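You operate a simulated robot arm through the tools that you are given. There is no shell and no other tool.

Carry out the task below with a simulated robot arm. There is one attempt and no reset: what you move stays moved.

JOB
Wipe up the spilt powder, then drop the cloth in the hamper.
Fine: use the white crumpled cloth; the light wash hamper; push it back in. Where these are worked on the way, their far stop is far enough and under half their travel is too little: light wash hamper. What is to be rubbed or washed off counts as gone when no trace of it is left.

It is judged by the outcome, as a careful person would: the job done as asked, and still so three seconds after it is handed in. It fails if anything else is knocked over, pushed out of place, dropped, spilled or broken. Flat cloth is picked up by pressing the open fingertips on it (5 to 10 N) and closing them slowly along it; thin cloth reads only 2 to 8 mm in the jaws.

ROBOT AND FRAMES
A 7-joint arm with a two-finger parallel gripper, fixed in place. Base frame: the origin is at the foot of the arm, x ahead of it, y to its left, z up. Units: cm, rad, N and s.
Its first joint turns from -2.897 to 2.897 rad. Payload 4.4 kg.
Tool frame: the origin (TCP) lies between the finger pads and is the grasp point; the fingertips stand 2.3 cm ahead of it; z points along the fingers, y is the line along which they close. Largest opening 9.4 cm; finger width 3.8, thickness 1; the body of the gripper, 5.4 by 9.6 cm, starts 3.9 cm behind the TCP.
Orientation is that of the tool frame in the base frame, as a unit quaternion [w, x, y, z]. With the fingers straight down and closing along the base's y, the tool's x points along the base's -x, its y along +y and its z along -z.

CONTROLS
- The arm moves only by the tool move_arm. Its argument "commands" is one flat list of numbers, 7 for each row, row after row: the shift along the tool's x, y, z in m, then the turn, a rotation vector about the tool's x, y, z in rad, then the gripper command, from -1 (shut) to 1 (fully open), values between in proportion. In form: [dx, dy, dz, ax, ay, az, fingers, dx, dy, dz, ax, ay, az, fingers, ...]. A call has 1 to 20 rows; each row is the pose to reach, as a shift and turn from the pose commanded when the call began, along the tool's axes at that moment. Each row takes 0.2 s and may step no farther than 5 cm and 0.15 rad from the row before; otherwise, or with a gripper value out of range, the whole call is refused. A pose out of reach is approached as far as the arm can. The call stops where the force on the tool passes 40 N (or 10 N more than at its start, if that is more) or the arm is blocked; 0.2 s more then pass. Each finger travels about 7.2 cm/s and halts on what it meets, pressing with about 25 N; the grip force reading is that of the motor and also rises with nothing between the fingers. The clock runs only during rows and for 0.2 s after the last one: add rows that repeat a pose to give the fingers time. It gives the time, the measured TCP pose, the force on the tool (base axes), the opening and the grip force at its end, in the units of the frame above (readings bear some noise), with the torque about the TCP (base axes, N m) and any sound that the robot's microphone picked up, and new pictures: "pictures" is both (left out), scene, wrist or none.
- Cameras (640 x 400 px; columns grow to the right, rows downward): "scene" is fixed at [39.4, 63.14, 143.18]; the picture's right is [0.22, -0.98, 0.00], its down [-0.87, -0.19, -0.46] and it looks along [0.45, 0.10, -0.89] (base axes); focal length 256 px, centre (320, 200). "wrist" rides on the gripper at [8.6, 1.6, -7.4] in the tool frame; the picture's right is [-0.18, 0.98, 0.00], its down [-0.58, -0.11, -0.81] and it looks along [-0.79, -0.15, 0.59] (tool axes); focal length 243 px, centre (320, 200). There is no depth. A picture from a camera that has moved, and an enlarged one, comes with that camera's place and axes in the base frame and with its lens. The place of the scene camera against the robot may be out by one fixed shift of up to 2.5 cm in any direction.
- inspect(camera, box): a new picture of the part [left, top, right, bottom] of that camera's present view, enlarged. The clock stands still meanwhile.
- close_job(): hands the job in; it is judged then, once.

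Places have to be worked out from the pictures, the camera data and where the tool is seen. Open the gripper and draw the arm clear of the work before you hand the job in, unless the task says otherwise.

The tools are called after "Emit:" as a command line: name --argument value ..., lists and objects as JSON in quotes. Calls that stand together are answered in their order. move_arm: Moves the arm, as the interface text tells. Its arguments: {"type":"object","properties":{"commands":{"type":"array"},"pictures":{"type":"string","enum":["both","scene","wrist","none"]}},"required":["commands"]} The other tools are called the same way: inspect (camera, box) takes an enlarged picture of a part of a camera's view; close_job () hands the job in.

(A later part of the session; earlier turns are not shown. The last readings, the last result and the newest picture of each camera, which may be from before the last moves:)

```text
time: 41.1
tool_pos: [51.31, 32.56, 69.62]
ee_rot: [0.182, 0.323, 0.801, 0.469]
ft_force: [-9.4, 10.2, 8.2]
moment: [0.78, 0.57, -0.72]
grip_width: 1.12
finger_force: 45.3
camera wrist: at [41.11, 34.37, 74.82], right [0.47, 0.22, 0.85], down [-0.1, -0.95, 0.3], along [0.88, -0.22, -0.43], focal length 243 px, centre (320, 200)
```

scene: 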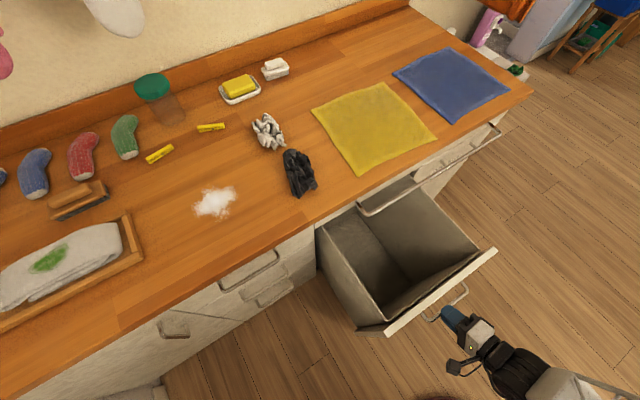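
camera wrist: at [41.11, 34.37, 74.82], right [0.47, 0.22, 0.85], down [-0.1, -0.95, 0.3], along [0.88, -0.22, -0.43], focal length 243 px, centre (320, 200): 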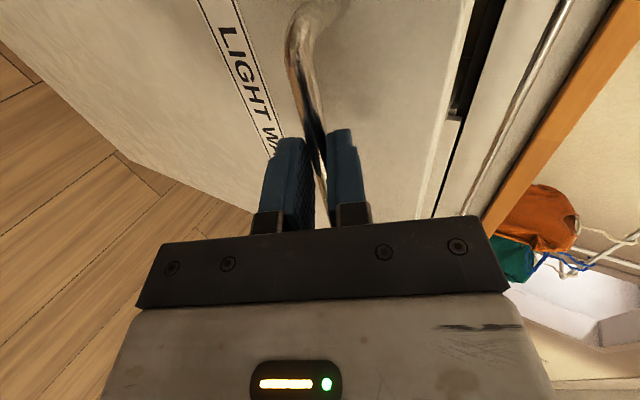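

The hamper is out 32 cm, well open. I release the handle gently, opening only enough to clear the bar, and back away along the tool axis.

Emit:
move_arm --commands '[0, 0, 0, 0, 0, 0, -0.7, 0, 0, 0, 0, 0, 0, -0.5, 0, 0, 0, 0, 0, 0, -0.36, 0, 0, 0, 0, 0, 0, -0.36, 0, 0, -0.01, 0, 0, 0, -0.36, 0, 0, -0.03, 0, 0, 0, -0.36, 0, 0, -0.055, 0, 0, 0, -0.36, 0, 0, -0.08, 0, 0, 0, -0.36]' --pictures "both"

```text
time: 42.9
tool_pos: [46.57, 27.5, 73.68]
ee_rot: [0.183, 0.322, 0.801, 0.47]
ft_force: [0.4, 0.6, -0.1]
moment: [0.0, 0.02, -0.03]
grip_width: 3.01
finger_force: 0.1
camera wrist: at [36.45, 29.34, 78.83], right [0.47, 0.22, 0.85], down [-0.1, -0.95, 0.3], along [0.88, -0.22, -0.43], focal length 243 px, centre (320, 200)
```

scene: 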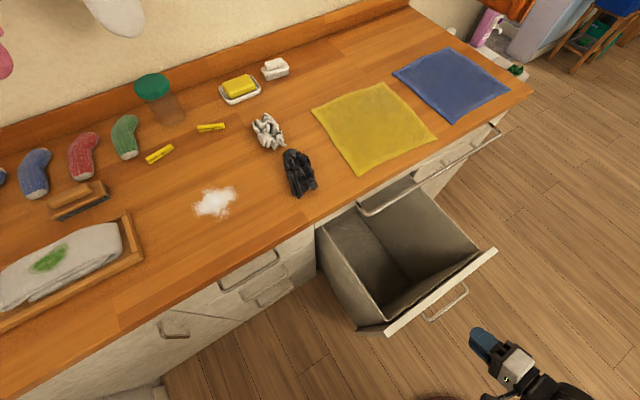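
wrist: 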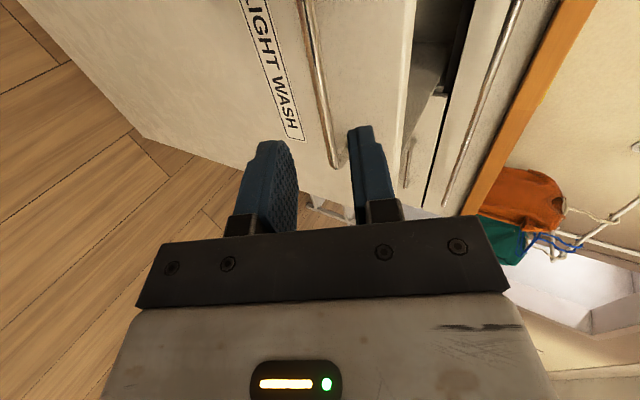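

Clear of the handle and the hamper stays put. Now I lift 28 cm while pitching the tool back to straight down.

Emit:
move_arm --commands '[0, 0.0305, -0.0172, 0.132, 0, 0, -0.36, 0, 0.061, -0.0344, 0.264, 0, 0, -0.36, 0, 0.0915, -0.0516, 0.396, 0, 0, -0.36, 0, 0.122, -0.0688, 0.528, 0, 0, 0, 0, 0.1525, -0.086, 0.66, 0, 0, 0.3, 0, 0.183, -0.1032, 0.792, 0, 0, 0.6, 0, 0.2135, -0.1204, 0.924, 0, 0, 1, 0, 0.244, -0.1376, 1.056, 0, 0, 1]' --pictures "none"

```text
time: 44.7
tool_pos: [46.49, 27.48, 101.63]
ee_rot: [-0.012, 0.378, 0.926, 0.006]
ft_force: [0.7, -2.8, -0.6]
moment: [0.16, 0.07, 0.07]
grip_width: 9.41
finger_force: 0.0
out of reach, approached as far as the arm can: row 5
```

Tool is straight down at z≈102. I turn the wrist back (closing along the counter) and go out above the cloth area for a close look.

Emit:
move_arm --commands '[0.0118, 0.0429, -0.0071, 0, 0, -0.1122, 1, 0.0236, 0.0857, -0.0143, 0, 0, -0.2244, 1, 0.0354, 0.1286, -0.0214, 0, 0, -0.3366, 1, 0.0471, 0.1714, -0.0286, 0, 0, -0.4489, 1, 0.0589, 0.2143, -0.0357, 0, 0, -0.5611, 1, 0.0707, 0.2571, -0.0429, 0, 0, -0.6733, 1, 0.0825, 0.3, -0.05, 0, 0, -0.7855, 1, 0.0943, 0.3429, -0.0571, 0, 0, -0.8977, 1, 0.1061, 0.3857, -0.0643, 0, 0, -1.01, 1, 0.1179, 0.4286, -0.0714, 0, 0, -1.1221, 1, 0.1296, 0.4714, -0.0786, 0, 0, -1.2343, 1, 0.1414, 0.5143, -0.0857, 0, 0, -1.3466, 1, 0.1532, 0.5571, -0.0929, 0, 0, -1.4588, 1, 0.165, 0.6, -0.1, 0, 0, -1.571, 1]' --pictures "both"

```text
time: 47.7
tool_pos: [76.28, 81.8, 111.84]
ee_rot: [-0.001, -0.396, 0.918, 0.004]
ft_force: [-0.7, -0.6, 0.6]
moment: [-0.03, 0.01, 0.03]
grip_width: 9.4
finger_force: 0.1
camera wrist: at [69.28, 76.71, 119.43], right [-0.59, 0.81, 0.01], down [0.48, 0.34, 0.81], along [0.65, 0.48, -0.59], focal length 243 px, centre (320, 200)
```

scene: 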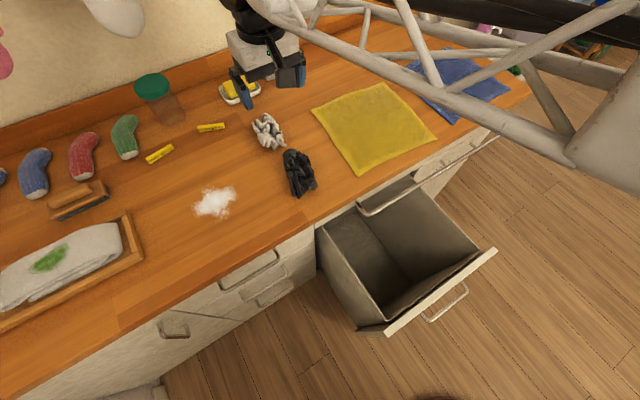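
wrist: 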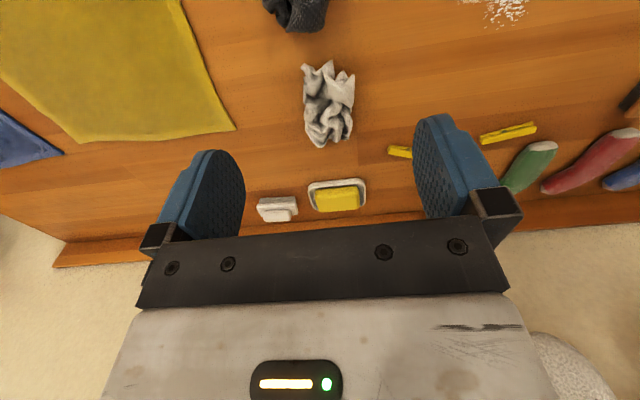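

The cloth measures roughly 6.5 cm across (along the jaw axis) and 11 cm deep, centred near (83.3, 88.8). I move out over it to z≈100 and look again before descending.

Emit:
move_arm --commands '[-0.03, 0, 0.01, 0, 0, 0, 1, -0.06, 0, 0.03, 0, 0, 0, 1, -0.085, 0, 0.06, 0, 0, 0, 1, -0.102, 0, 0.09, 0, 0, 0, 1, -0.102, 0, 0.118, 0, 0, 0, 1, -0.102, 0, 0.118, 0, 0, 0, 1]' --pictures "both"

```text
time: 49.1
tool_pos: [83.16, 89.55, 99.86]
ee_rot: [-0.002, -0.395, 0.919, 0.005]
ft_force: [-0.6, 0.2, -0.3]
moment: [0.0, 0.0, -0.02]
grip_width: 9.41
finger_force: 0.1
camera wrist: at [76.17, 84.34, 107.38], right [-0.59, 0.81, 0.01], down [0.49, 0.34, 0.81], along [0.65, 0.48, -0.59], focal length 243 px, centre (320, 200)
```

scene: 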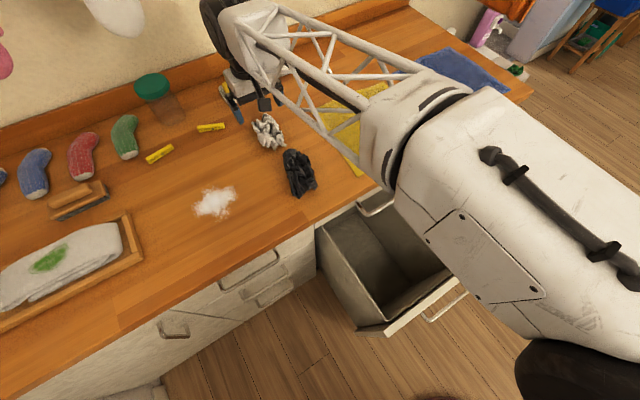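
wrist: 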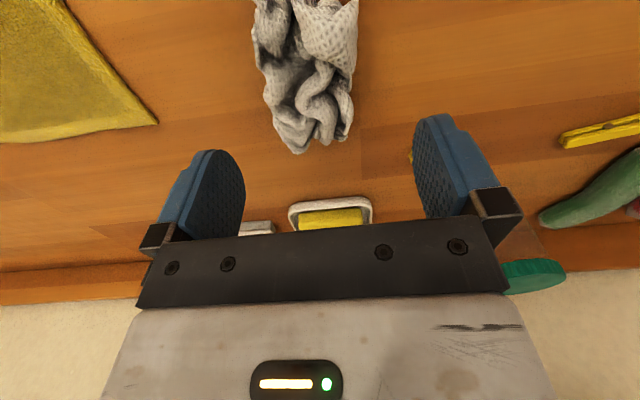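

TCP is over the cloth; it lies about 1 cm to the right of jaw centre. I shift and descend with open jaws straddling it to z≈93.

Emit:
move_arm --commands '[0, -0.005, 0.012, 0, 0, 0, 1, 0, -0.01, 0.025, 0, 0, 0, 1, 0, -0.01, 0.04, 0, 0, 0, 1, 0, -0.01, 0.055, 0, 0, 0, 1, 0, -0.01, 0.067, 0, 0, 0, 1, 0, -0.01, 0.067, 0, 0, 0, 1]' --pictures "both"

```text
time: 50.5
tool_pos: [83.82, 88.91, 93.32]
ee_rot: [-0.002, -0.394, 0.919, 0.004]
ft_force: [0.0, 0.8, -0.2]
moment: [0.0, -0.01, 0.0]
grip_width: 9.41
finger_force: 0.1
camera wrist: at [76.71, 83.71, 100.72], right [-0.59, 0.81, 0.01], down [0.48, 0.34, 0.81], along [0.65, 0.48, -0.59], focal length 243 px, centre (320, 200)
```

scene: 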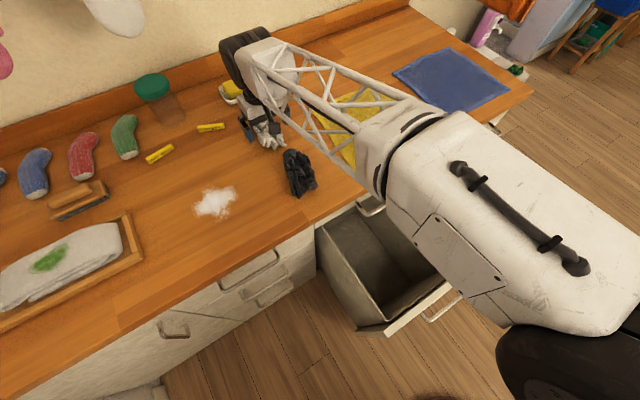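
wrist: 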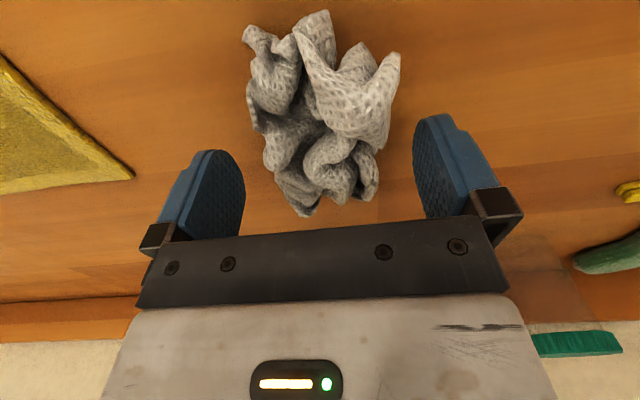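

The cloth sits centred between the jaws. I lower slowly until the fingertips just feel the counter, to learn its height.

Emit:
move_arm --commands '[0, 0, 0.004, 0, 0, 0, 1, 0, 0, 0.008, 0, 0, 0, 1, 0, 0, 0.012, 0, 0, 0, 1, 0, 0, 0.012, 0, 0, 0, 1]' --pictures "wrist"

```text
time: 51.5
tool_pos: [83.74, 88.91, 92.0]
ee_rot: [-0.002, -0.394, 0.919, 0.006]
ft_force: [0.0, -0.2, 0.2]
moment: [0.01, -0.04, -0.03]
grip_width: 9.39
finger_force: 0.1
camera wrist: at [76.7, 83.77, 99.47], right [-0.59, 0.81, 0.01], down [0.48, 0.34, 0.81], along [0.65, 0.48, -0.59], focal length 243 px, centre (320, 200)
```

wrist: 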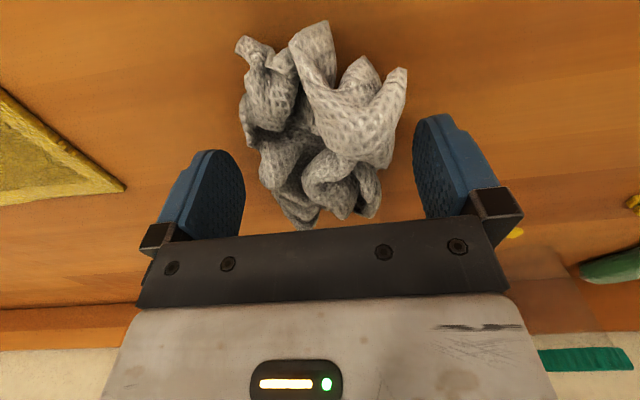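

No contact yet with tips at z≈89.7. I lower further in 2 mm steps.

Emit:
move_arm --commands '[0, 0, 0.002, 0, 0, 0, 1, 0, 0, 0.004, 0, 0, 0, 1, 0, 0, 0.006, 0, 0, 0, 1, 0, 0, 0.008, 0, 0, 0, 1]' --pictures "wrist"

```text
time: 52.5
tool_pos: [83.73, 88.91, 91.26]
ee_rot: [-0.002, -0.394, 0.919, 0.005]
ft_force: [-0.1, 0.0, 0.4]
moment: [0.0, -0.01, -0.03]
grip_width: 9.42
finger_force: 0.0
camera wrist: at [76.67, 83.78, 98.71], right [-0.59, 0.81, 0.01], down [0.49, 0.34, 0.81], along [0.65, 0.48, -0.59], focal length 243 px, centre (320, 200)
```

wrist: 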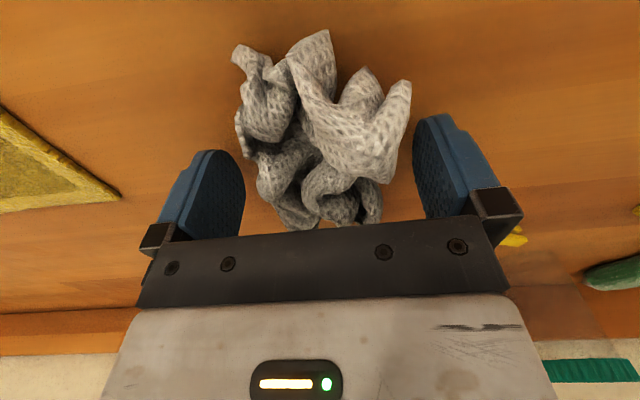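

Still no contact at tip z≈89.0. I continue in 2 mm steps.

Emit:
move_arm --commands '[0, 0, 0.002, 0, 0, 0, 1, 0, 0, 0.004, 0, 0, 0, 1, 0, 0, 0.006, 0, 0, 0, 1, 0, 0, 0.006, 0, 0, 0, 1]' --pictures "wrist"

```text
time: 53.5
tool_pos: [83.74, 88.91, 90.64]
ee_rot: [-0.002, -0.394, 0.919, 0.005]
ft_force: [-0.2, 0.7, 0.1]
moment: [0.0, 0.02, 0.03]
grip_width: 9.38
finger_force: 0.0
camera wrist: at [76.7, 83.78, 98.16], right [-0.59, 0.81, 0.01], down [0.49, 0.34, 0.81], along [0.65, 0.48, -0.59], focal length 243 px, centre (320, 200)
```

wrist: 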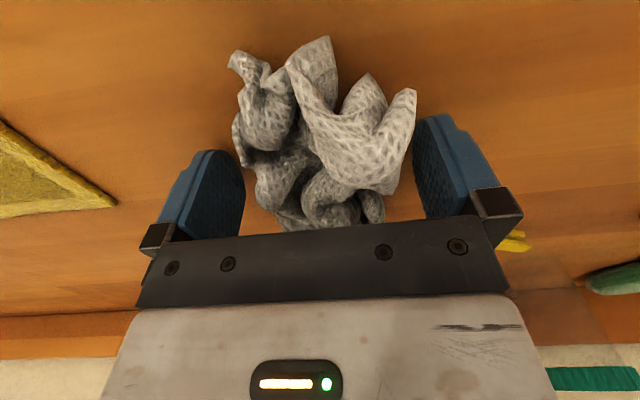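

Still free at tip z≈88.3. A few more small steps down.

Emit:
move_arm --commands '[0, 0, 0.002, 0, 0, 0, 1, 0, 0, 0.004, 0, 0, 0, 1, 0, 0, 0.006, 0, 0, 0, 1, 0, 0, 0.006, 0, 0, 0, 1]' --pictures "wrist"

```text
time: 54.5
tool_pos: [83.68, 89.05, 90.38]
ee_rot: [-0.001, -0.395, 0.919, 0.005]
ft_force: [-4.5, -5.0, 21.6]
moment: [-1.2, -0.46, -0.32]
grip_width: 9.4
finger_force: 0.1
camera wrist: at [76.67, 83.74, 97.84], right [-0.59, 0.81, 0.01], down [0.48, 0.34, 0.81], along [0.65, 0.48, -0.59], focal length 243 px, centre (320, 200)
```

wrist: 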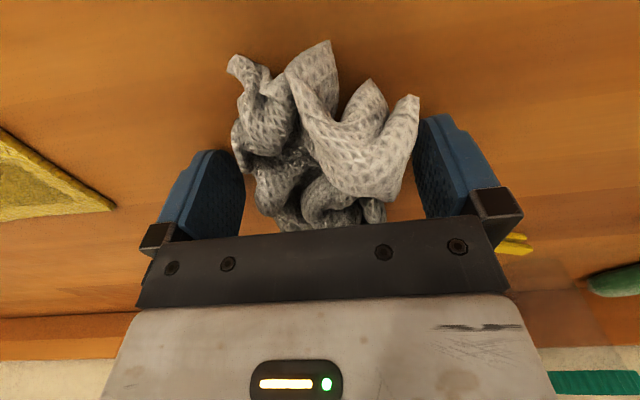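

Contact felt: the counter surface is at about z≈88.1. I rise ~1.2 cm so cloth stays under the fingertips for wiping, then close slowly on the crumpled cloth.

Emit:
move_arm --commands '[0, 0, -0.006, 0, 0, 0, 1, 0, 0, -0.012, 0, 0, 0, 1, 0, 0, -0.012, 0, 0, 0, 0.8, 0, 0, -0.012, 0, 0, 0, 0.6, 0, 0, -0.012, 0, 0, 0, 0.4, 0, 0, -0.012, 0, 0, 0, 0.2, 0, 0, -0.012, 0, 0, 0, 0, 0, 0, -0.012, 0, 0, 0, -0.2, 0, 0, -0.012, 0, 0, 0, -0.4, 0, 0, -0.012, 0, 0, 0, -0.6, 0, 0, -0.012, 0, 0, 0, -0.8, 0, 0, -0.012, 0, 0, 0, -1, 0, 0, -0.012, 0, 0, 0, -1]' --pictures "both"

```text
time: 57.3
tool_pos: [83.73, 88.88, 91.14]
ee_rot: [-0.002, -0.395, 0.919, 0.005]
ft_force: [-0.5, 0.5, -0.7]
moment: [0.0, -0.01, 0.0]
grip_width: 6.91
finger_force: 24.9
camera wrist: at [76.7, 83.72, 98.71], right [-0.59, 0.81, 0.01], down [0.48, 0.34, 0.81], along [0.65, 0.48, -0.59], focal length 243 px, centre (320, 200)
```

scene: 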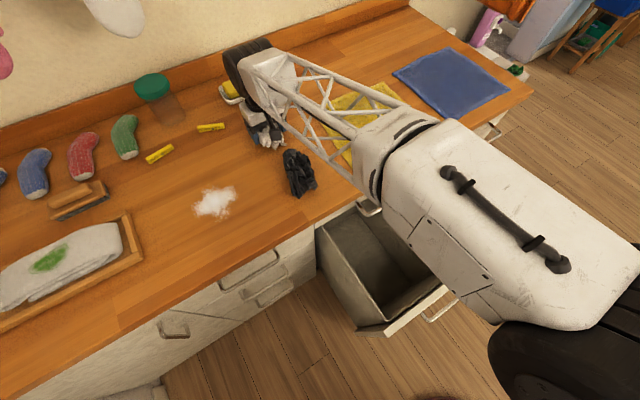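
wrist: 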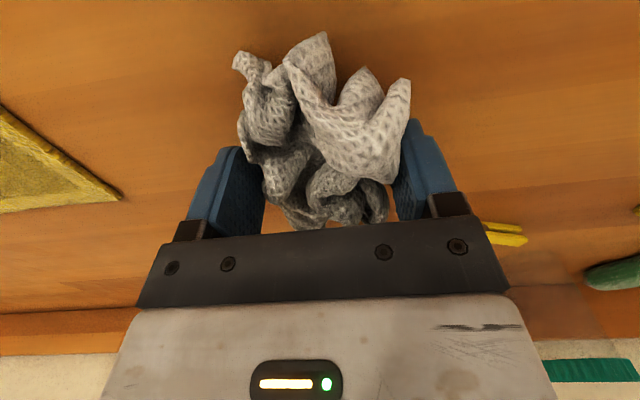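

The jaws closed on the cloth at 6.9 cm with grip force. I lift it 8 cm to check it's held.

Emit:
move_arm --commands '[0, 0, -0.01, 0, 0, 0, -1, 0, 0, -0.03, 0, 0, 0, -1, 0, 0, -0.05, 0, 0, 0, -1, 0, 0, -0.08, 0, 0, 0, -1, 0, 0, -0.08, 0, 0, 0, -1]' --pictures "both"

```text
time: 58.5
tool_pos: [83.71, 88.76, 99.28]
ee_rot: [-0.002, -0.394, 0.919, 0.005]
ft_force: [-0.7, 0.1, -0.1]
moment: [0.02, -0.02, -0.01]
grip_width: 6.82
finger_force: 25.3
camera wrist: at [76.59, 83.57, 106.69], right [-0.59, 0.81, 0.01], down [0.49, 0.34, 0.81], along [0.65, 0.48, -0.59], focal length 243 px, centre (320, 200)
```

scene: 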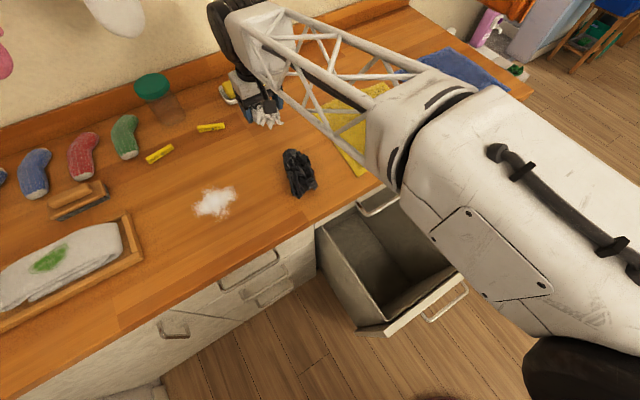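
wrist: 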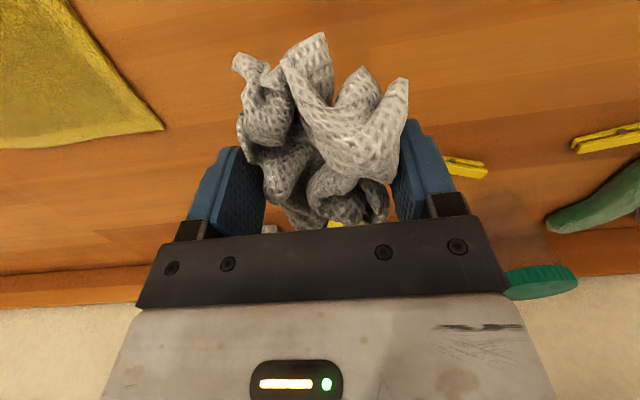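

The cloth is held firmly. I carry it at this height to the right side of the powder (u≈110.8, v≈14.5), also trimming a tiny tool tilt.

Emit:
move_arm --commands '[0.027, 0.028, 0, 0.0108, 0, 0, -1, 0.054, 0.056, 0, 0.0108, 0, 0, -1, 0.081, 0.084, 0, 0.0108, 0, 0, -1, 0.109, 0.112, 0, 0.0108, 0, 0, -1, 0.109, 0.112, 0.02, 0.0108, 0, 0, -1, 0.109, 0.112, 0.04, 0.0108, 0, 0, -1, 0.109, 0.112, 0.06, 0.0108, 0, 0, -1, 0.109, 0.112, 0.06, 0.0108, 0, 0, -1]' --pictures "both"

```text
time: 60.3
tool_pos: [68.06, 88.67, 93.25]
ee_rot: [0.001, -0.395, 0.919, 0.0]
ft_force: [0.4, -1.0, -1.0]
moment: [-0.02, -0.01, 0.01]
grip_width: 6.72
finger_force: 24.8
camera wrist: at [60.96, 83.55, 100.84], right [-0.59, 0.81, 0.0], down [0.48, 0.35, 0.81], along [0.65, 0.47, -0.59], focal length 243 px, centre (320, 200)
```

scene: 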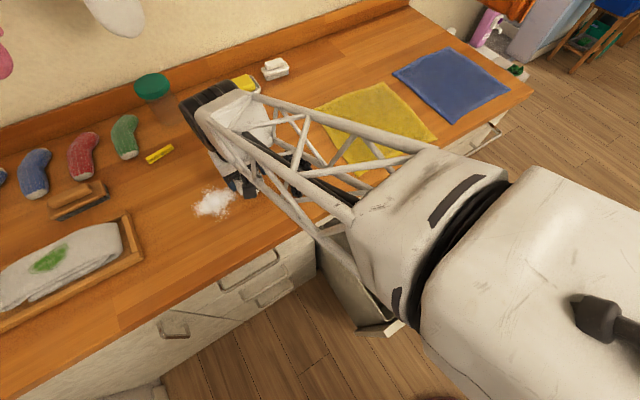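
wrist: 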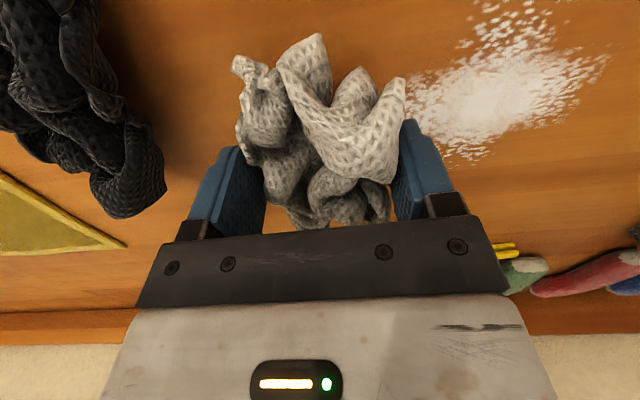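

Excellent view: powder spans about u 105–117, v 19.5–29.5. I lower the cloth beside it until light contact with the counter.

Emit:
move_arm --commands '[0, 0, 0.01, 0, 0, 0, -1, 0, 0, 0.018, 0, 0, 0, -1, 0, 0, 0.02, 0, 0, 0, -1, 0, 0, 0.021, 0, 0, 0, -1, 0, 0, 0.022, 0, 0, 0, -1, 0, 0, 0.022, 0, 0, 0, -1]' --pictures "wrist"

```text
time: 61.7
tool_pos: [68.12, 88.81, 91.18]
ee_rot: [0.0, -0.395, 0.919, 0.001]
ft_force: [-0.6, -1.3, 4.5]
moment: [0.0, -0.11, -0.09]
grip_width: 6.69
finger_force: 25.0
camera wrist: at [61.0, 83.62, 98.65], right [-0.59, 0.81, 0.0], down [0.48, 0.35, 0.81], along [0.65, 0.47, -0.59], focal length 243 px, centre (320, 200)
```

wrist: 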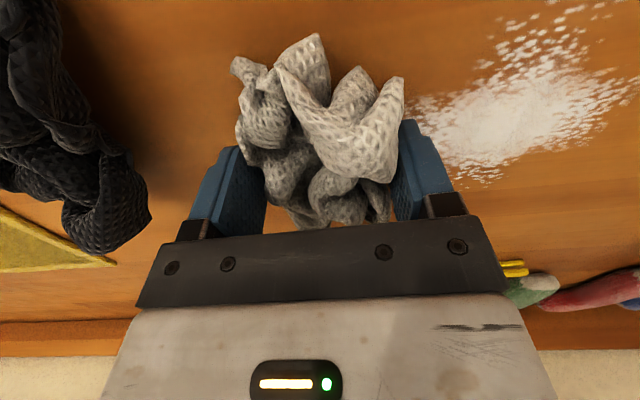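

Light contact (4.5 N). I press a touch more and sweep across the powder toward +v in one stroke.

Emit:
move_arm --commands '[0, 0.005, 0.0004, 0, 0, 0, -1, 0, 0.015, 0.0006, 0, 0, 0, -1, 0, 0.025, 0.0006, 0, 0, 0, -1, 0, 0.035, 0.0006, 0, 0, 0, -1, 0, 0.045, 0.0006, 0, 0, 0, -1, 0, 0.055, 0.0007, 0, 0, 0, -1, 0, 0.065, 0.0007, 0, 0, 0, -1, 0, 0.075, 0.0007, 0, 0, 0, -1, 0, 0.085, 0.0007, 0, 0, 0, -1, 0, 0.095, 0.0007, 0, 0, 0, -1, 0, 0.105, 0.0007, 0, 0, 0, -1, 0, 0.115, 0.0008, 0, 0, 0, -1, 0, 0.125, 0.0008, 0, 0, 0, -1, 0, 0.135, 0.0008, 0, 0, 0, -1, 0, 0.145, 0.0008, 0, 0, 0, -1, 0, 0.155, 0.0008, 0, 0, 0, -1, 0, 0.165, 0.0008, 0, 0, 0, -1, 0, 0.175, 0.0008, 0, 0, 0, -1]' --pictures "both"

```text
time: 65.5
tool_pos: [55.53, 100.8, 91.1]
ee_rot: [0.001, -0.394, 0.919, 0.001]
ft_force: [4.6, -4.4, 8.4]
moment: [-0.18, -0.15, -0.01]
grip_width: 6.6
finger_force: 25.2
camera wrist: at [48.34, 95.65, 98.52], right [-0.59, 0.81, 0.0], down [0.48, 0.35, 0.81], along [0.65, 0.47, -0.59], focal length 243 px, centre (320, 200)
```

scene: 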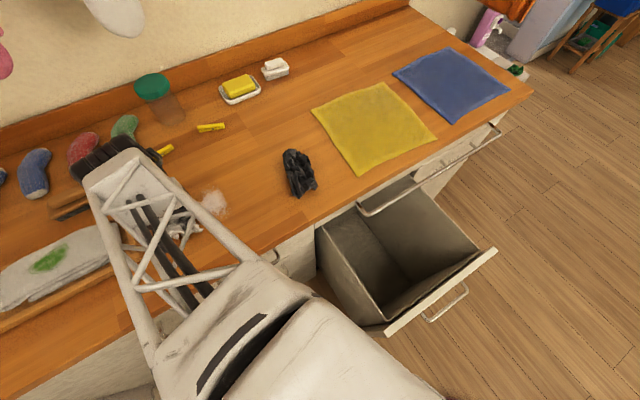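
wrist: 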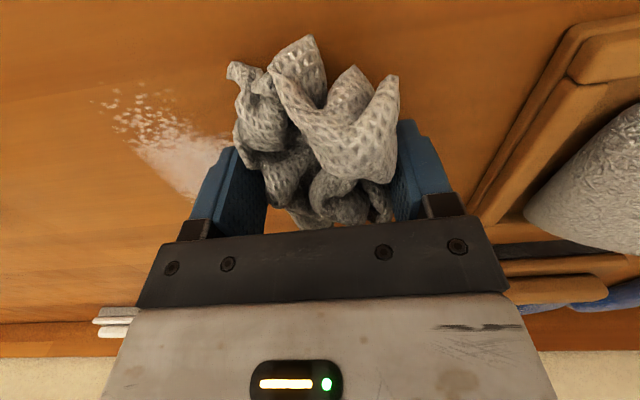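

One stroke removed much of it; a fainter patch remains near u 105–112, v 21–26. I shift 3 cm toward the robot and sweep back.

Emit:
move_arm --commands '[0.015, 0, 0, 0, 0, 0, -1, 0.03, 0, 0, 0, 0, 0, -1, 0.03, -0.01, 0, 0, 0, 0, -1, 0.03, -0.02, 0, 0, 0, 0, -1, 0.03, -0.03, 0, 0, 0, 0, -1, 0.03, -0.04, 0, 0, 0, 0, -1, 0.03, -0.05, 0, 0, 0, 0, -1, 0.03, -0.06, 0, 0, 0, 0, -1, 0.03, -0.07, 0, 0, 0, 0, -1, 0.03, -0.08, 0, 0, 0, 0, -1, 0.03, -0.09, 0, 0, 0, 0, -1, 0.03, -0.1, 0, 0, 0, 0, -1, 0.03, -0.11, 0, 0, 0, 0, -1, 0.03, -0.12, 0, 0, 0, 0, -1, 0.03, -0.13, 0, 0, 0, 0, -1, 0.03, -0.14, 0, 0, 0, 0, -1, 0.03, -0.15, 0, 0, 0, 0, -1, 0.03, -0.16, 0, 0, 0, 0, -1, 0.03, -0.17, 0, 0, 0, 0, -1]' --pictures "both"

```text
time: 69.5
tool_pos: [65.73, 86.75, 91.08]
ee_rot: [0.0, -0.395, 0.919, -0.001]
ft_force: [0.0, 0.9, -0.4]
moment: [-0.03, -0.04, -0.01]
grip_width: 6.6
finger_force: 24.6
camera wrist: at [58.61, 81.7, 98.57], right [-0.59, 0.81, 0.0], down [0.48, 0.35, 0.81], along [0.65, 0.47, -0.59], focal length 243 px, centre (320, 200)
```

scene: 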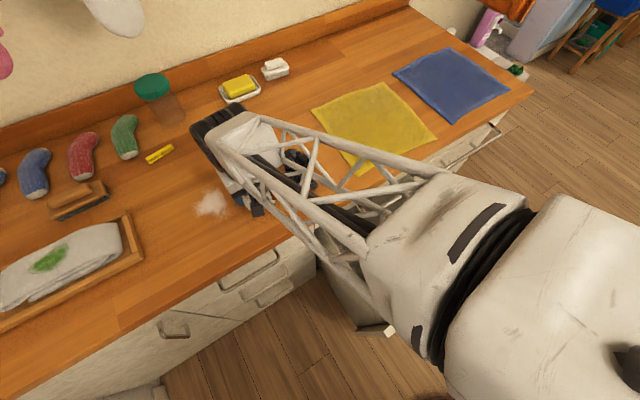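
wrist: 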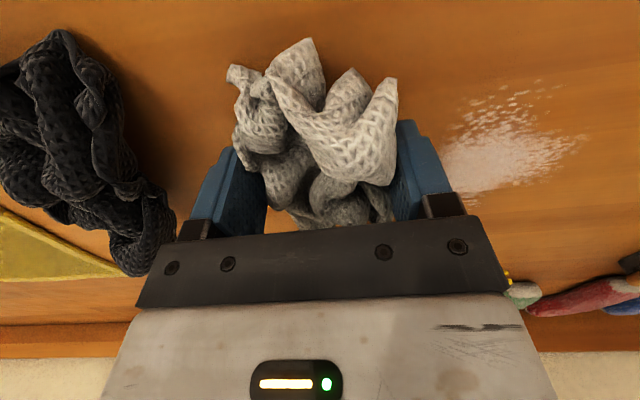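

The return pass had lost contact pressure (0 N at the end), so powder remains at u 105–115, v 21–29. I re-centre on it and press down in small steps to restore about 8–10 N.

Emit:
move_arm --commands '[-0.012, 0, 0, 0, 0, 0, -1, -0.025, 0, 0, 0, 0, 0, -1, -0.025, 0, 0.001, 0, 0, 0, -1, -0.025, 0, 0.002, 0, 0, 0, -1, -0.025, 0, 0.002, 0, 0, 0, -1]' --pictures "none"

```text
time: 70.7
tool_pos: [67.45, 88.66, 90.87]
ee_rot: [0.0, -0.394, 0.919, 0.0]
ft_force: [0.6, -0.2, 1.7]
moment: [-0.08, -0.03, -0.04]
grip_width: 6.56
finger_force: 25.0
```

Contact is just starting (1.7 N). I press 1.5 mm more and sweep across to +v.

Emit:
move_arm --commands '[0, 0, 0.001, 0, 0, 0, -1, 0, 0.01, 0.0015, 0, 0, 0, -1, 0, 0.02, 0.0015, 0, 0, 0, -1, 0, 0.03, 0.0015, 0, 0, 0, -1, 0, 0.04, 0.0015, 0, 0, 0, -1, 0, 0.05, 0.0016, 0, 0, 0, -1, 0, 0.06, 0.0016, 0, 0, 0, -1, 0, 0.07, 0.0016, 0, 0, 0, -1, 0, 0.08, 0.0016, 0, 0, 0, -1, 0, 0.09, 0.0016, 0, 0, 0, -1, 0, 0.1, 0.0016, 0, 0, 0, -1, 0, 0.11, 0.0016, 0, 0, 0, -1, 0, 0.12, 0.0016, 0, 0, 0, -1, 0, 0.13, 0.0016, 0, 0, 0, -1, 0, 0.14, 0.0016, 0, 0, 0, -1, 0, 0.15, 0.0016, 0, 0, 0, -1, 0, 0.16, 0.0016, 0, 0, 0, -1, 0, 0.17, 0.0016, 0, 0, 0, -1]' --pictures "both"

```text
time: 74.5
tool_pos: [55.04, 100.39, 90.66]
ee_rot: [0.001, -0.395, 0.919, 0.0]
ft_force: [11.5, -10.5, 22.4]
moment: [-0.07, -0.69, -0.14]
grip_width: 6.56
finger_force: 24.7
camera wrist: at [47.96, 95.29, 98.24], right [-0.59, 0.81, 0.0], down [0.48, 0.35, 0.81], along [0.65, 0.47, -0.59], focal length 243 px, centre (320, 200)
```

scene: 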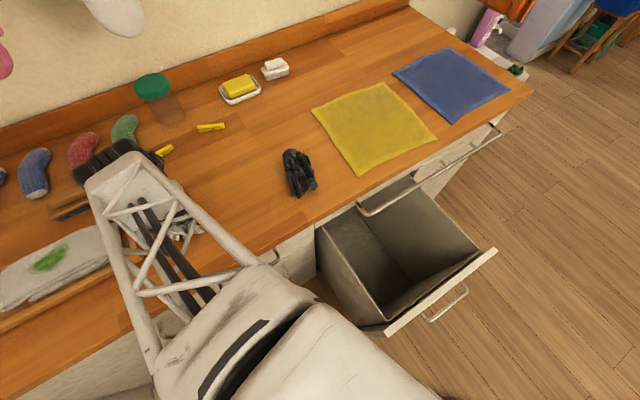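
wrist: 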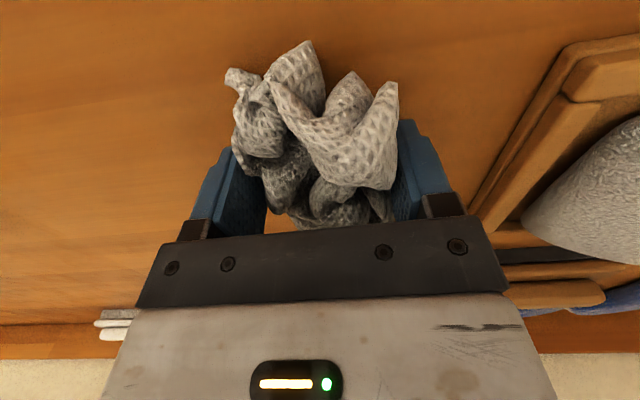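

No powder is visible in either picture now. I lift the cloth straight up and check the spot closely.

Emit:
move_arm --commands '[0, 0, -0.01, 0, 0, 0, -1, 0, 0, -0.03, 0, 0, 0, -1, 0, -0.02, -0.06, 0, 0, 0, -1, 0.02, -0.06, -0.09, 0, 0, 0, -1, 0.05, -0.1, -0.09, 0, 0, 0, -1, 0.08, -0.13, -0.09, 0, 0, 0, -1, 0.08, -0.13, -0.09, 0, 0, 0, -1]' --pictures "both"

Emit:
inspect --camera "wrist" --box '[380, 0, 640, 220]'

Emit:
inspect --camera "scene" --box '[170, 160, 270, 240]'

```text
refused: row 4 steps farther than a row can; nothing moved
```

```text
1.82 times, centred on (510, 110) of wrist
camera zoom: at [47.96, 95.29, 98.24], right [-0.59, 0.81, 0.0], down [0.48, 0.35, 0.81], along [0.65, 0.47, -0.59], focal length 441 px, centre (-26, 364)
```

zoom: 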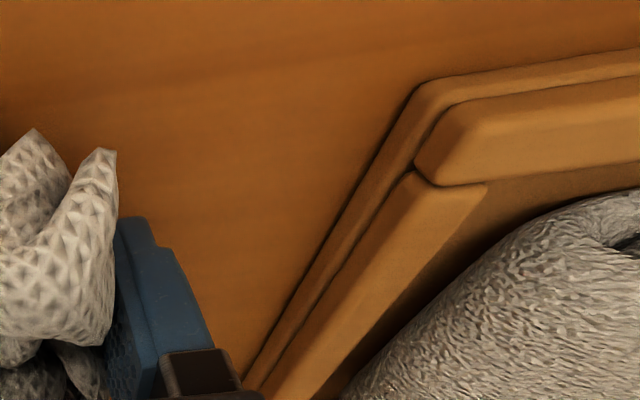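

```text
5.00 times, centred on (220, 200) of scene
camera zoom: at [39.4, 63.14, 143.18], right [0.22, -0.98, 0.0], down [-0.87, -0.19, -0.46], along [0.45, 0.1, -0.89], focal length 1282 px, centre (820, 200)
```

zoom: 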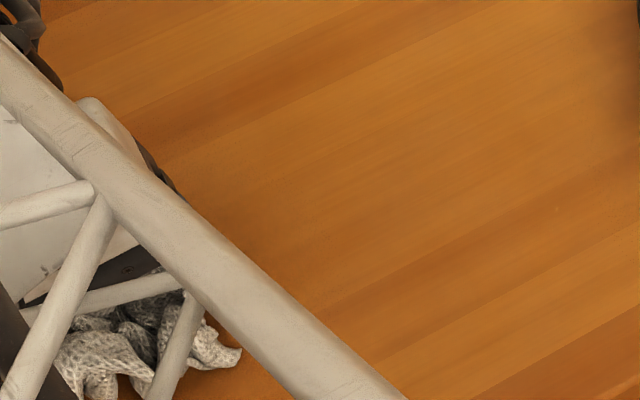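

The step sizes were too large, so nothing moved; the visible area already looks clean. I repeat the lift with smaller steps.

Emit:
move_arm --commands '[0, 0, -0.01, 0, 0, 0, -1, 0, 0, -0.03, 0, 0, 0, -1, 0, 0, -0.06, 0, 0, 0, -1, 0.01, -0.03, -0.09, 0, 0, 0, -1, 0.03, -0.07, -0.09, 0, 0, 0, -1, 0.05, -0.11, -0.09, 0, 0, 0, -1, 0.07, -0.15, -0.09, 0, 0, 0, -1, 0.07, -0.15, -0.09, 0, 0, 0, -1]' --pictures "both"

```text
time: 76.3
tool_pos: [61.12, 84.85, 99.47]
ee_rot: [-0.001, -0.395, 0.919, 0.0]
ft_force: [-0.9, 0.0, 0.6]
moment: [0.02, -0.01, 0.03]
grip_width: 6.59
finger_force: 25.2
camera wrist: at [54.08, 79.67, 106.99], right [-0.59, 0.81, 0.0], down [0.48, 0.35, 0.81], along [0.65, 0.47, -0.59], focal length 243 px, centre (320, 200)
```

scene: 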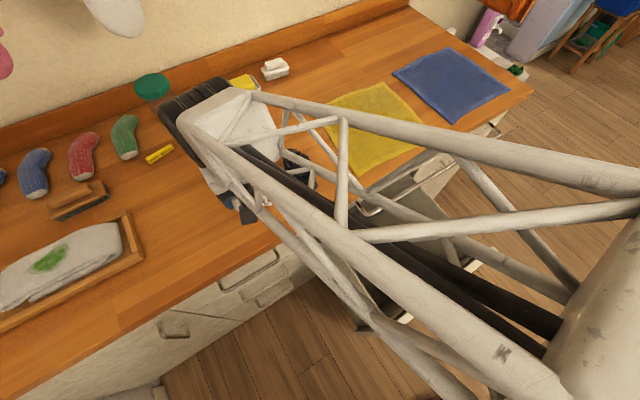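
wrist: 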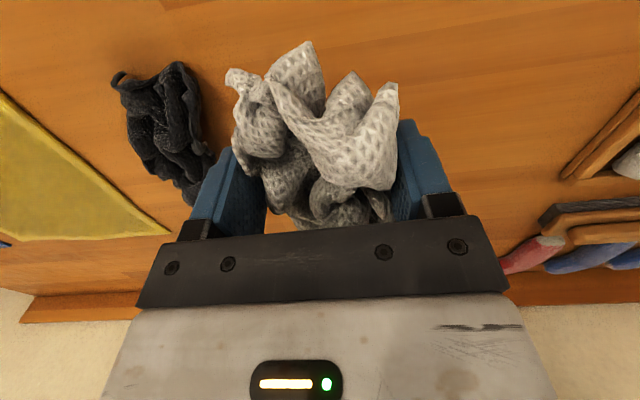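

Emit:
inspect --camera "wrist" --box '[390, 30, 600, 230]'

Emit:
inspect --camera "scene" --box '[170, 160, 270, 240]'

```text
2.00 times, centred on (495, 130) of wrist
camera zoom: at [54.08, 79.67, 106.99], right [-0.59, 0.81, 0.0], down [0.48, 0.35, 0.81], along [0.65, 0.47, -0.59], focal length 485 px, centre (-30, 340)
```

zoom: 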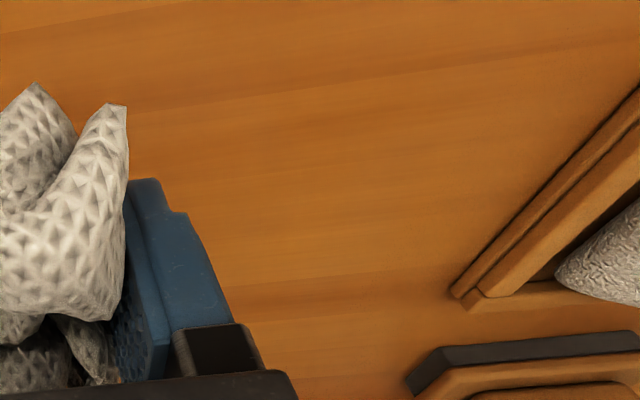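

```text
5.00 times, centred on (220, 200) of scene
camera zoom: at [39.4, 63.14, 143.18], right [0.22, -0.98, 0.0], down [-0.87, -0.19, -0.46], along [0.45, 0.1, -0.89], focal length 1282 px, centre (820, 200)
```

zoom: 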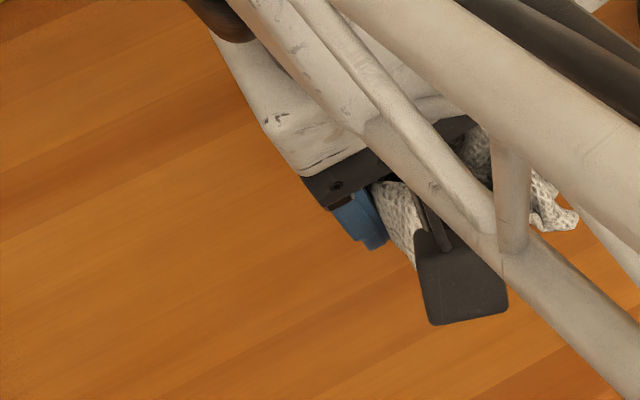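

The wiped area looks clean. I carry the cloth over the open hamper (target u≈79, v≈-14), staying at z≈99, and re-check the counter from there.

Emit:
move_arm --commands '[0.0277, -0.0336, 0, 0, 0, 0, -1, 0.0553, -0.0671, 0, 0, 0, 0, -1, 0.083, -0.1007, 0, 0, 0, 0, -1, 0.1107, -0.1342, 0, 0, 0, 0, -1, 0.1383, -0.1678, 0, 0, 0, 0, -1, 0.166, -0.2013, 0, 0, 0, 0, -1, 0.1937, -0.2349, 0, 0, 0, 0, -1, 0.2213, -0.2684, 0, 0, 0, 0, -1, 0.249, -0.302, 0, 0, 0, 0, -1, 0.249, -0.302, 0, 0, 0, 0, -1]' --pictures "both"

Emit:
inspect --camera "scene" --box '[150, 140, 290, 250]'

```text
time: 78.5
tool_pos: [66.16, 46.12, 99.93]
ee_rot: [0.0, -0.396, 0.918, 0.0]
ft_force: [-0.3, -0.2, -0.4]
moment: [0.0, 0.0, 0.0]
grip_width: 6.58
finger_force: 24.9
camera wrist: at [59.03, 41.04, 107.35], right [-0.59, 0.81, 0.0], down [0.48, 0.35, 0.81], along [0.65, 0.47, -0.59], focal length 243 px, centre (320, 200)
```

scene: 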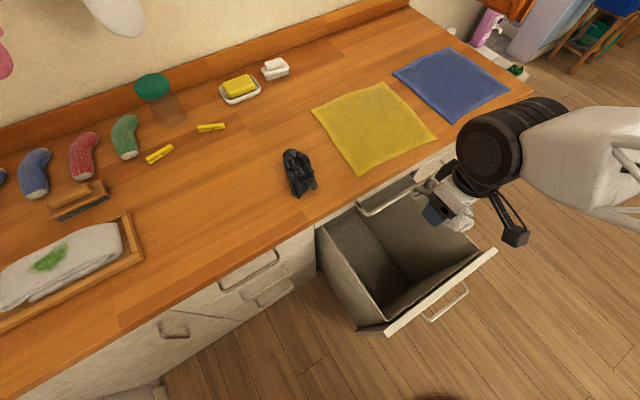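
wrist: 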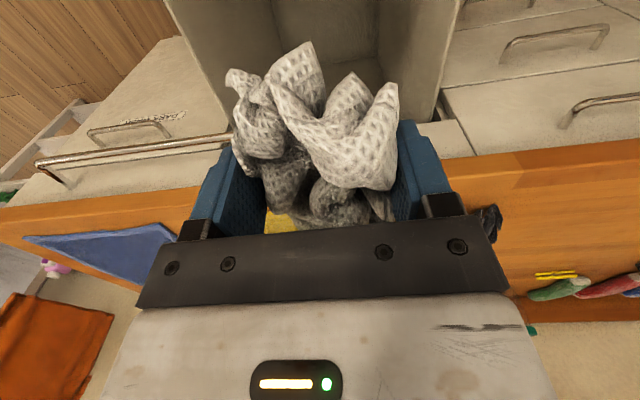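

```text
3.64 times, centred on (220, 195) of scene
camera zoom: at [39.4, 63.14, 143.18], right [0.22, -0.98, 0.0], down [-0.87, -0.19, -0.46], along [0.45, 0.1, -0.89], focal length 932 px, centre (684, 218)
```

zoom: 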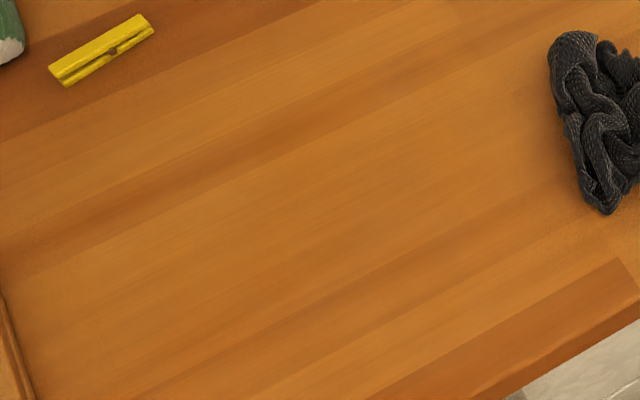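

The spot looks clean. One tighter zoom to be sure no faint trace is left, and a look at where the cloth hangs over the hamper.

Emit:
inspect --camera "scene" --box '[185, 178, 245, 226]'

Emit:
inspect --camera "scene" --box '[310, 150, 530, 345]'

```text
8.33 times, centred on (215, 202) of scene
camera zoom: at [39.4, 63.14, 143.18], right [0.22, -0.98, 0.0], down [-0.87, -0.19, -0.46], along [0.45, 0.1, -0.89], focal length 2137 px, centre (1195, 183)
```

zoom: 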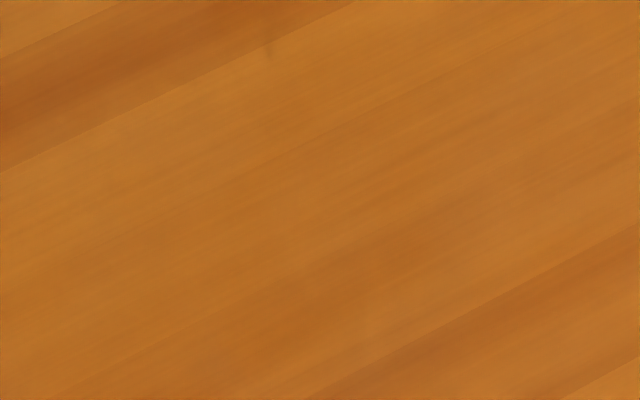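

```text
2.05 times, centred on (420, 248) of scene
camera zoom: at [39.4, 63.14, 143.18], right [0.22, -0.98, 0.0], down [-0.87, -0.19, -0.46], along [0.45, 0.1, -0.89], focal length 526 px, centre (115, 103)
```

zoom: 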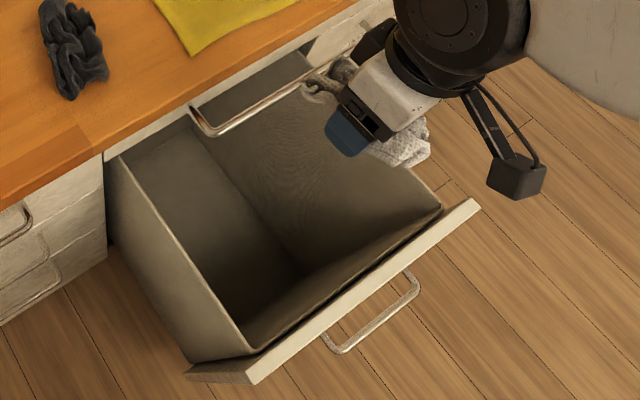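

The counter is spotless and the cloth is over the middle of the hamper opening. I lower it to just about the rim, clear of the rail.

Emit:
move_arm --commands '[0.005, 0, 0.04, 0, 0, 0, -1, 0.01, 0, 0.08, 0, 0, 0, -1, 0.01, 0, 0.12, 0, 0, 0, -1, 0.01, 0, 0.16, 0, 0, 0, -1, 0.01, 0, 0.2, 0, 0, 0, -1, 0.01, 0, 0.23, 0, 0, 0, -1, 0.01, 0, 0.23, 0, 0, 0, -1]' --pictures "both"

```text
time: 80.1
tool_pos: [65.47, 45.47, 76.75]
ee_rot: [-0.001, -0.395, 0.919, 0.0]
ft_force: [0.1, 0.1, -1.0]
moment: [-0.01, -0.01, 0.0]
grip_width: 6.55
finger_force: 25.1
camera wrist: at [58.35, 40.36, 84.28], right [-0.59, 0.81, 0.0], down [0.48, 0.35, 0.81], along [0.65, 0.47, -0.59], focal length 243 px, centre (320, 200)
```

scene: 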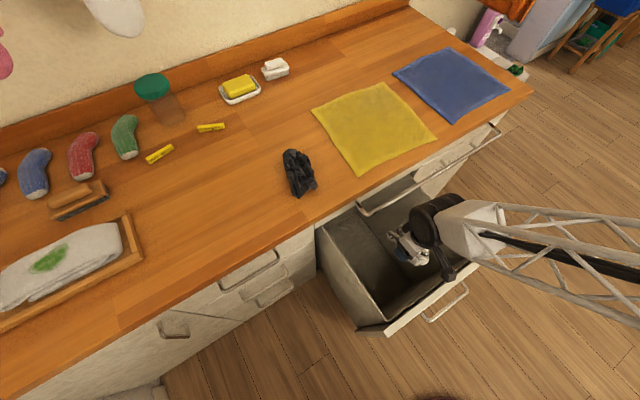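
wrist: 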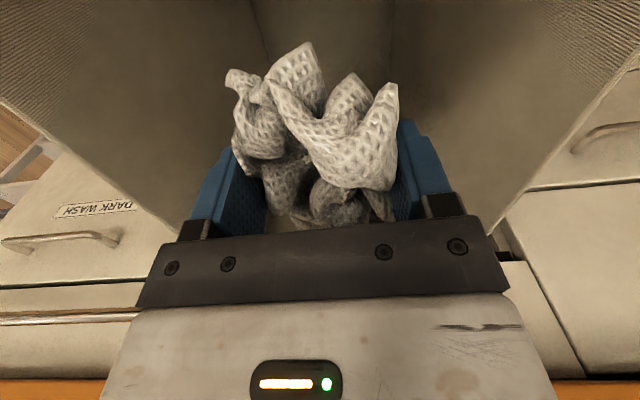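

The cloth hangs inside the hamper opening. I open the fingers and wait for it to drop.

Emit:
move_arm --commands '[0, 0, 0, 0, 0, 0, 0.6, 0, 0, 0, 0, 0, 0, 1, 0, 0, 0, 0, 0, 0, 1, 0, 0, 0, 0, 0, 0, 1, 0, 0, 0, 0, 0, 0, 1, 0, 0, 0, 0, 0, 0, 1]' --pictures "both"

```text
time: 81.5
tool_pos: [65.42, 45.55, 76.75]
ee_rot: [0.0, -0.395, 0.919, 0.0]
ft_force: [1.3, -0.1, -0.2]
moment: [0.02, -0.01, -0.02]
grip_width: 9.4
finger_force: 0.0
camera wrist: at [58.35, 40.36, 84.31], right [-0.59, 0.81, 0.0], down [0.48, 0.35, 0.81], along [0.65, 0.47, -0.59], focal length 243 px, centre (320, 200)
```

scene: 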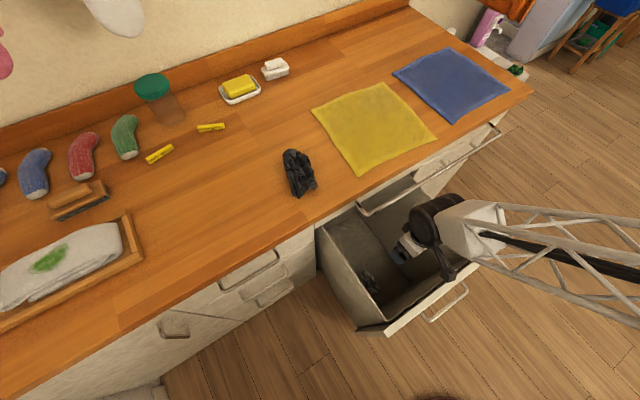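
wrist: 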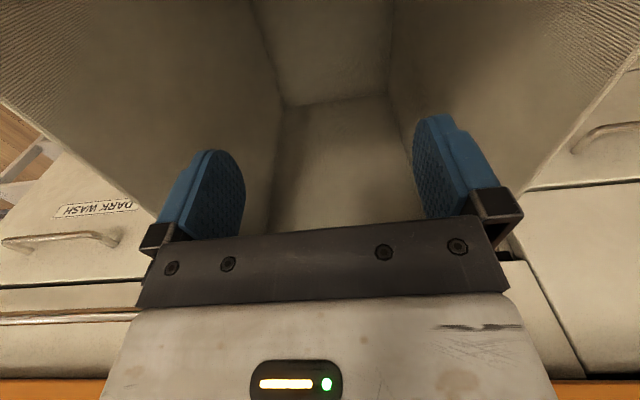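

The cloth has dropped out of the jaws into the bin. I rise straight out, retreat in front of the hamper and turn the wrist for pushing.

Emit:
move_arm --commands '[0, 0, -0.04, 0, 0, 0, 1, 0, 0, -0.08, 0, 0, 0, 1, 0, 0, -0.12, 0, 0, 0, 1, 0, 0, -0.16, 0, 0, 0, 1, 0, 0, -0.2, 0, 0, 0, 1, 0, 0, -0.235, 0, 0, 0, 1, 0.026, 0, -0.235, 0, 0, 0.143, 1, 0.052, 0, -0.235, 0, 0, 0.286, 1, 0.078, 0, -0.235, 0, 0, 0.429, 1, 0.104, 0, -0.235, 0, 0, 0.572, 1, 0.13, 0, -0.235, 0, 0, 0.715, 1, 0.156, 0, -0.235, 0, 0, 0.858, 1, 0.182, 0, -0.235, 0, 0, 1.001, 1, 0.208, 0, -0.235, 0, 0, 1.144, 1, 0.234, 0, -0.235, 0, 0, 1.287, 1, 0.26, 0, -0.235, 0, 0, 1.43, 1, 0.285, 0, -0.235, 0, 0, 1.571, 1]' --pictures "both"

Emit:
inspect --camera "scene" --box '[310, 180, 510, 340]'

```text
time: 85.1
tool_pos: [45.53, 24.78, 100.18]
ee_rot: [0.001, 0.371, 0.929, 0.0]
ft_force: [0.3, 0.1, -0.4]
moment: [-0.01, 0.0, -0.01]
grip_width: 9.39
finger_force: 0.1
camera wrist: at [40.35, 31.97, 107.77], right [0.81, 0.58, 0.0], down [0.34, -0.48, 0.81], along [0.47, -0.65, -0.59], focal length 243 px, centre (320, 200)
```

scene: 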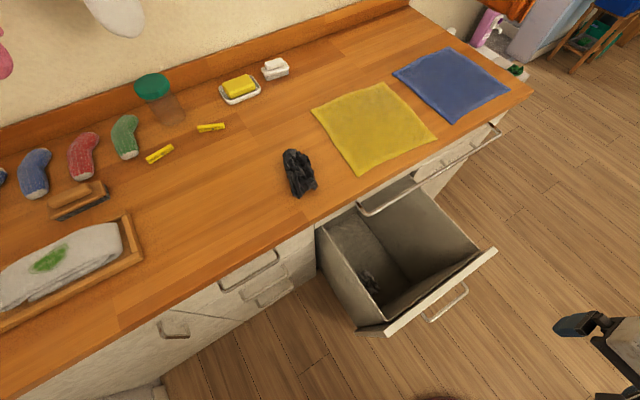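
wrist: 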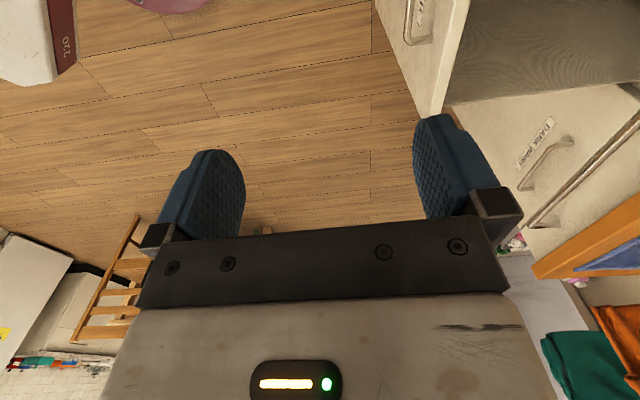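

```text
2.50 times, centred on (410, 260) of scene
camera zoom: at [39.4, 63.14, 143.18], right [0.22, -0.98, 0.0], down [-0.87, -0.19, -0.46], along [0.45, 0.1, -0.89], focal length 641 px, centre (95, 50)
```

zoom: 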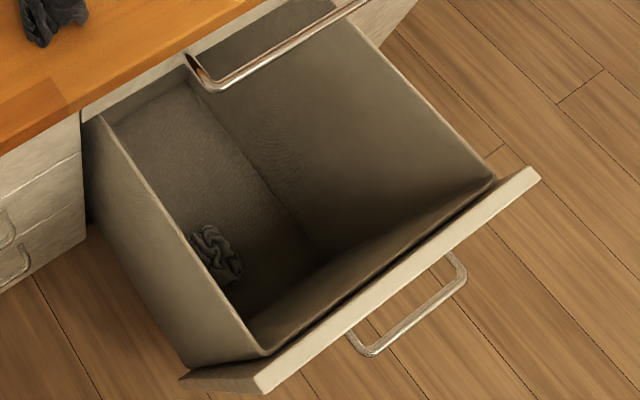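

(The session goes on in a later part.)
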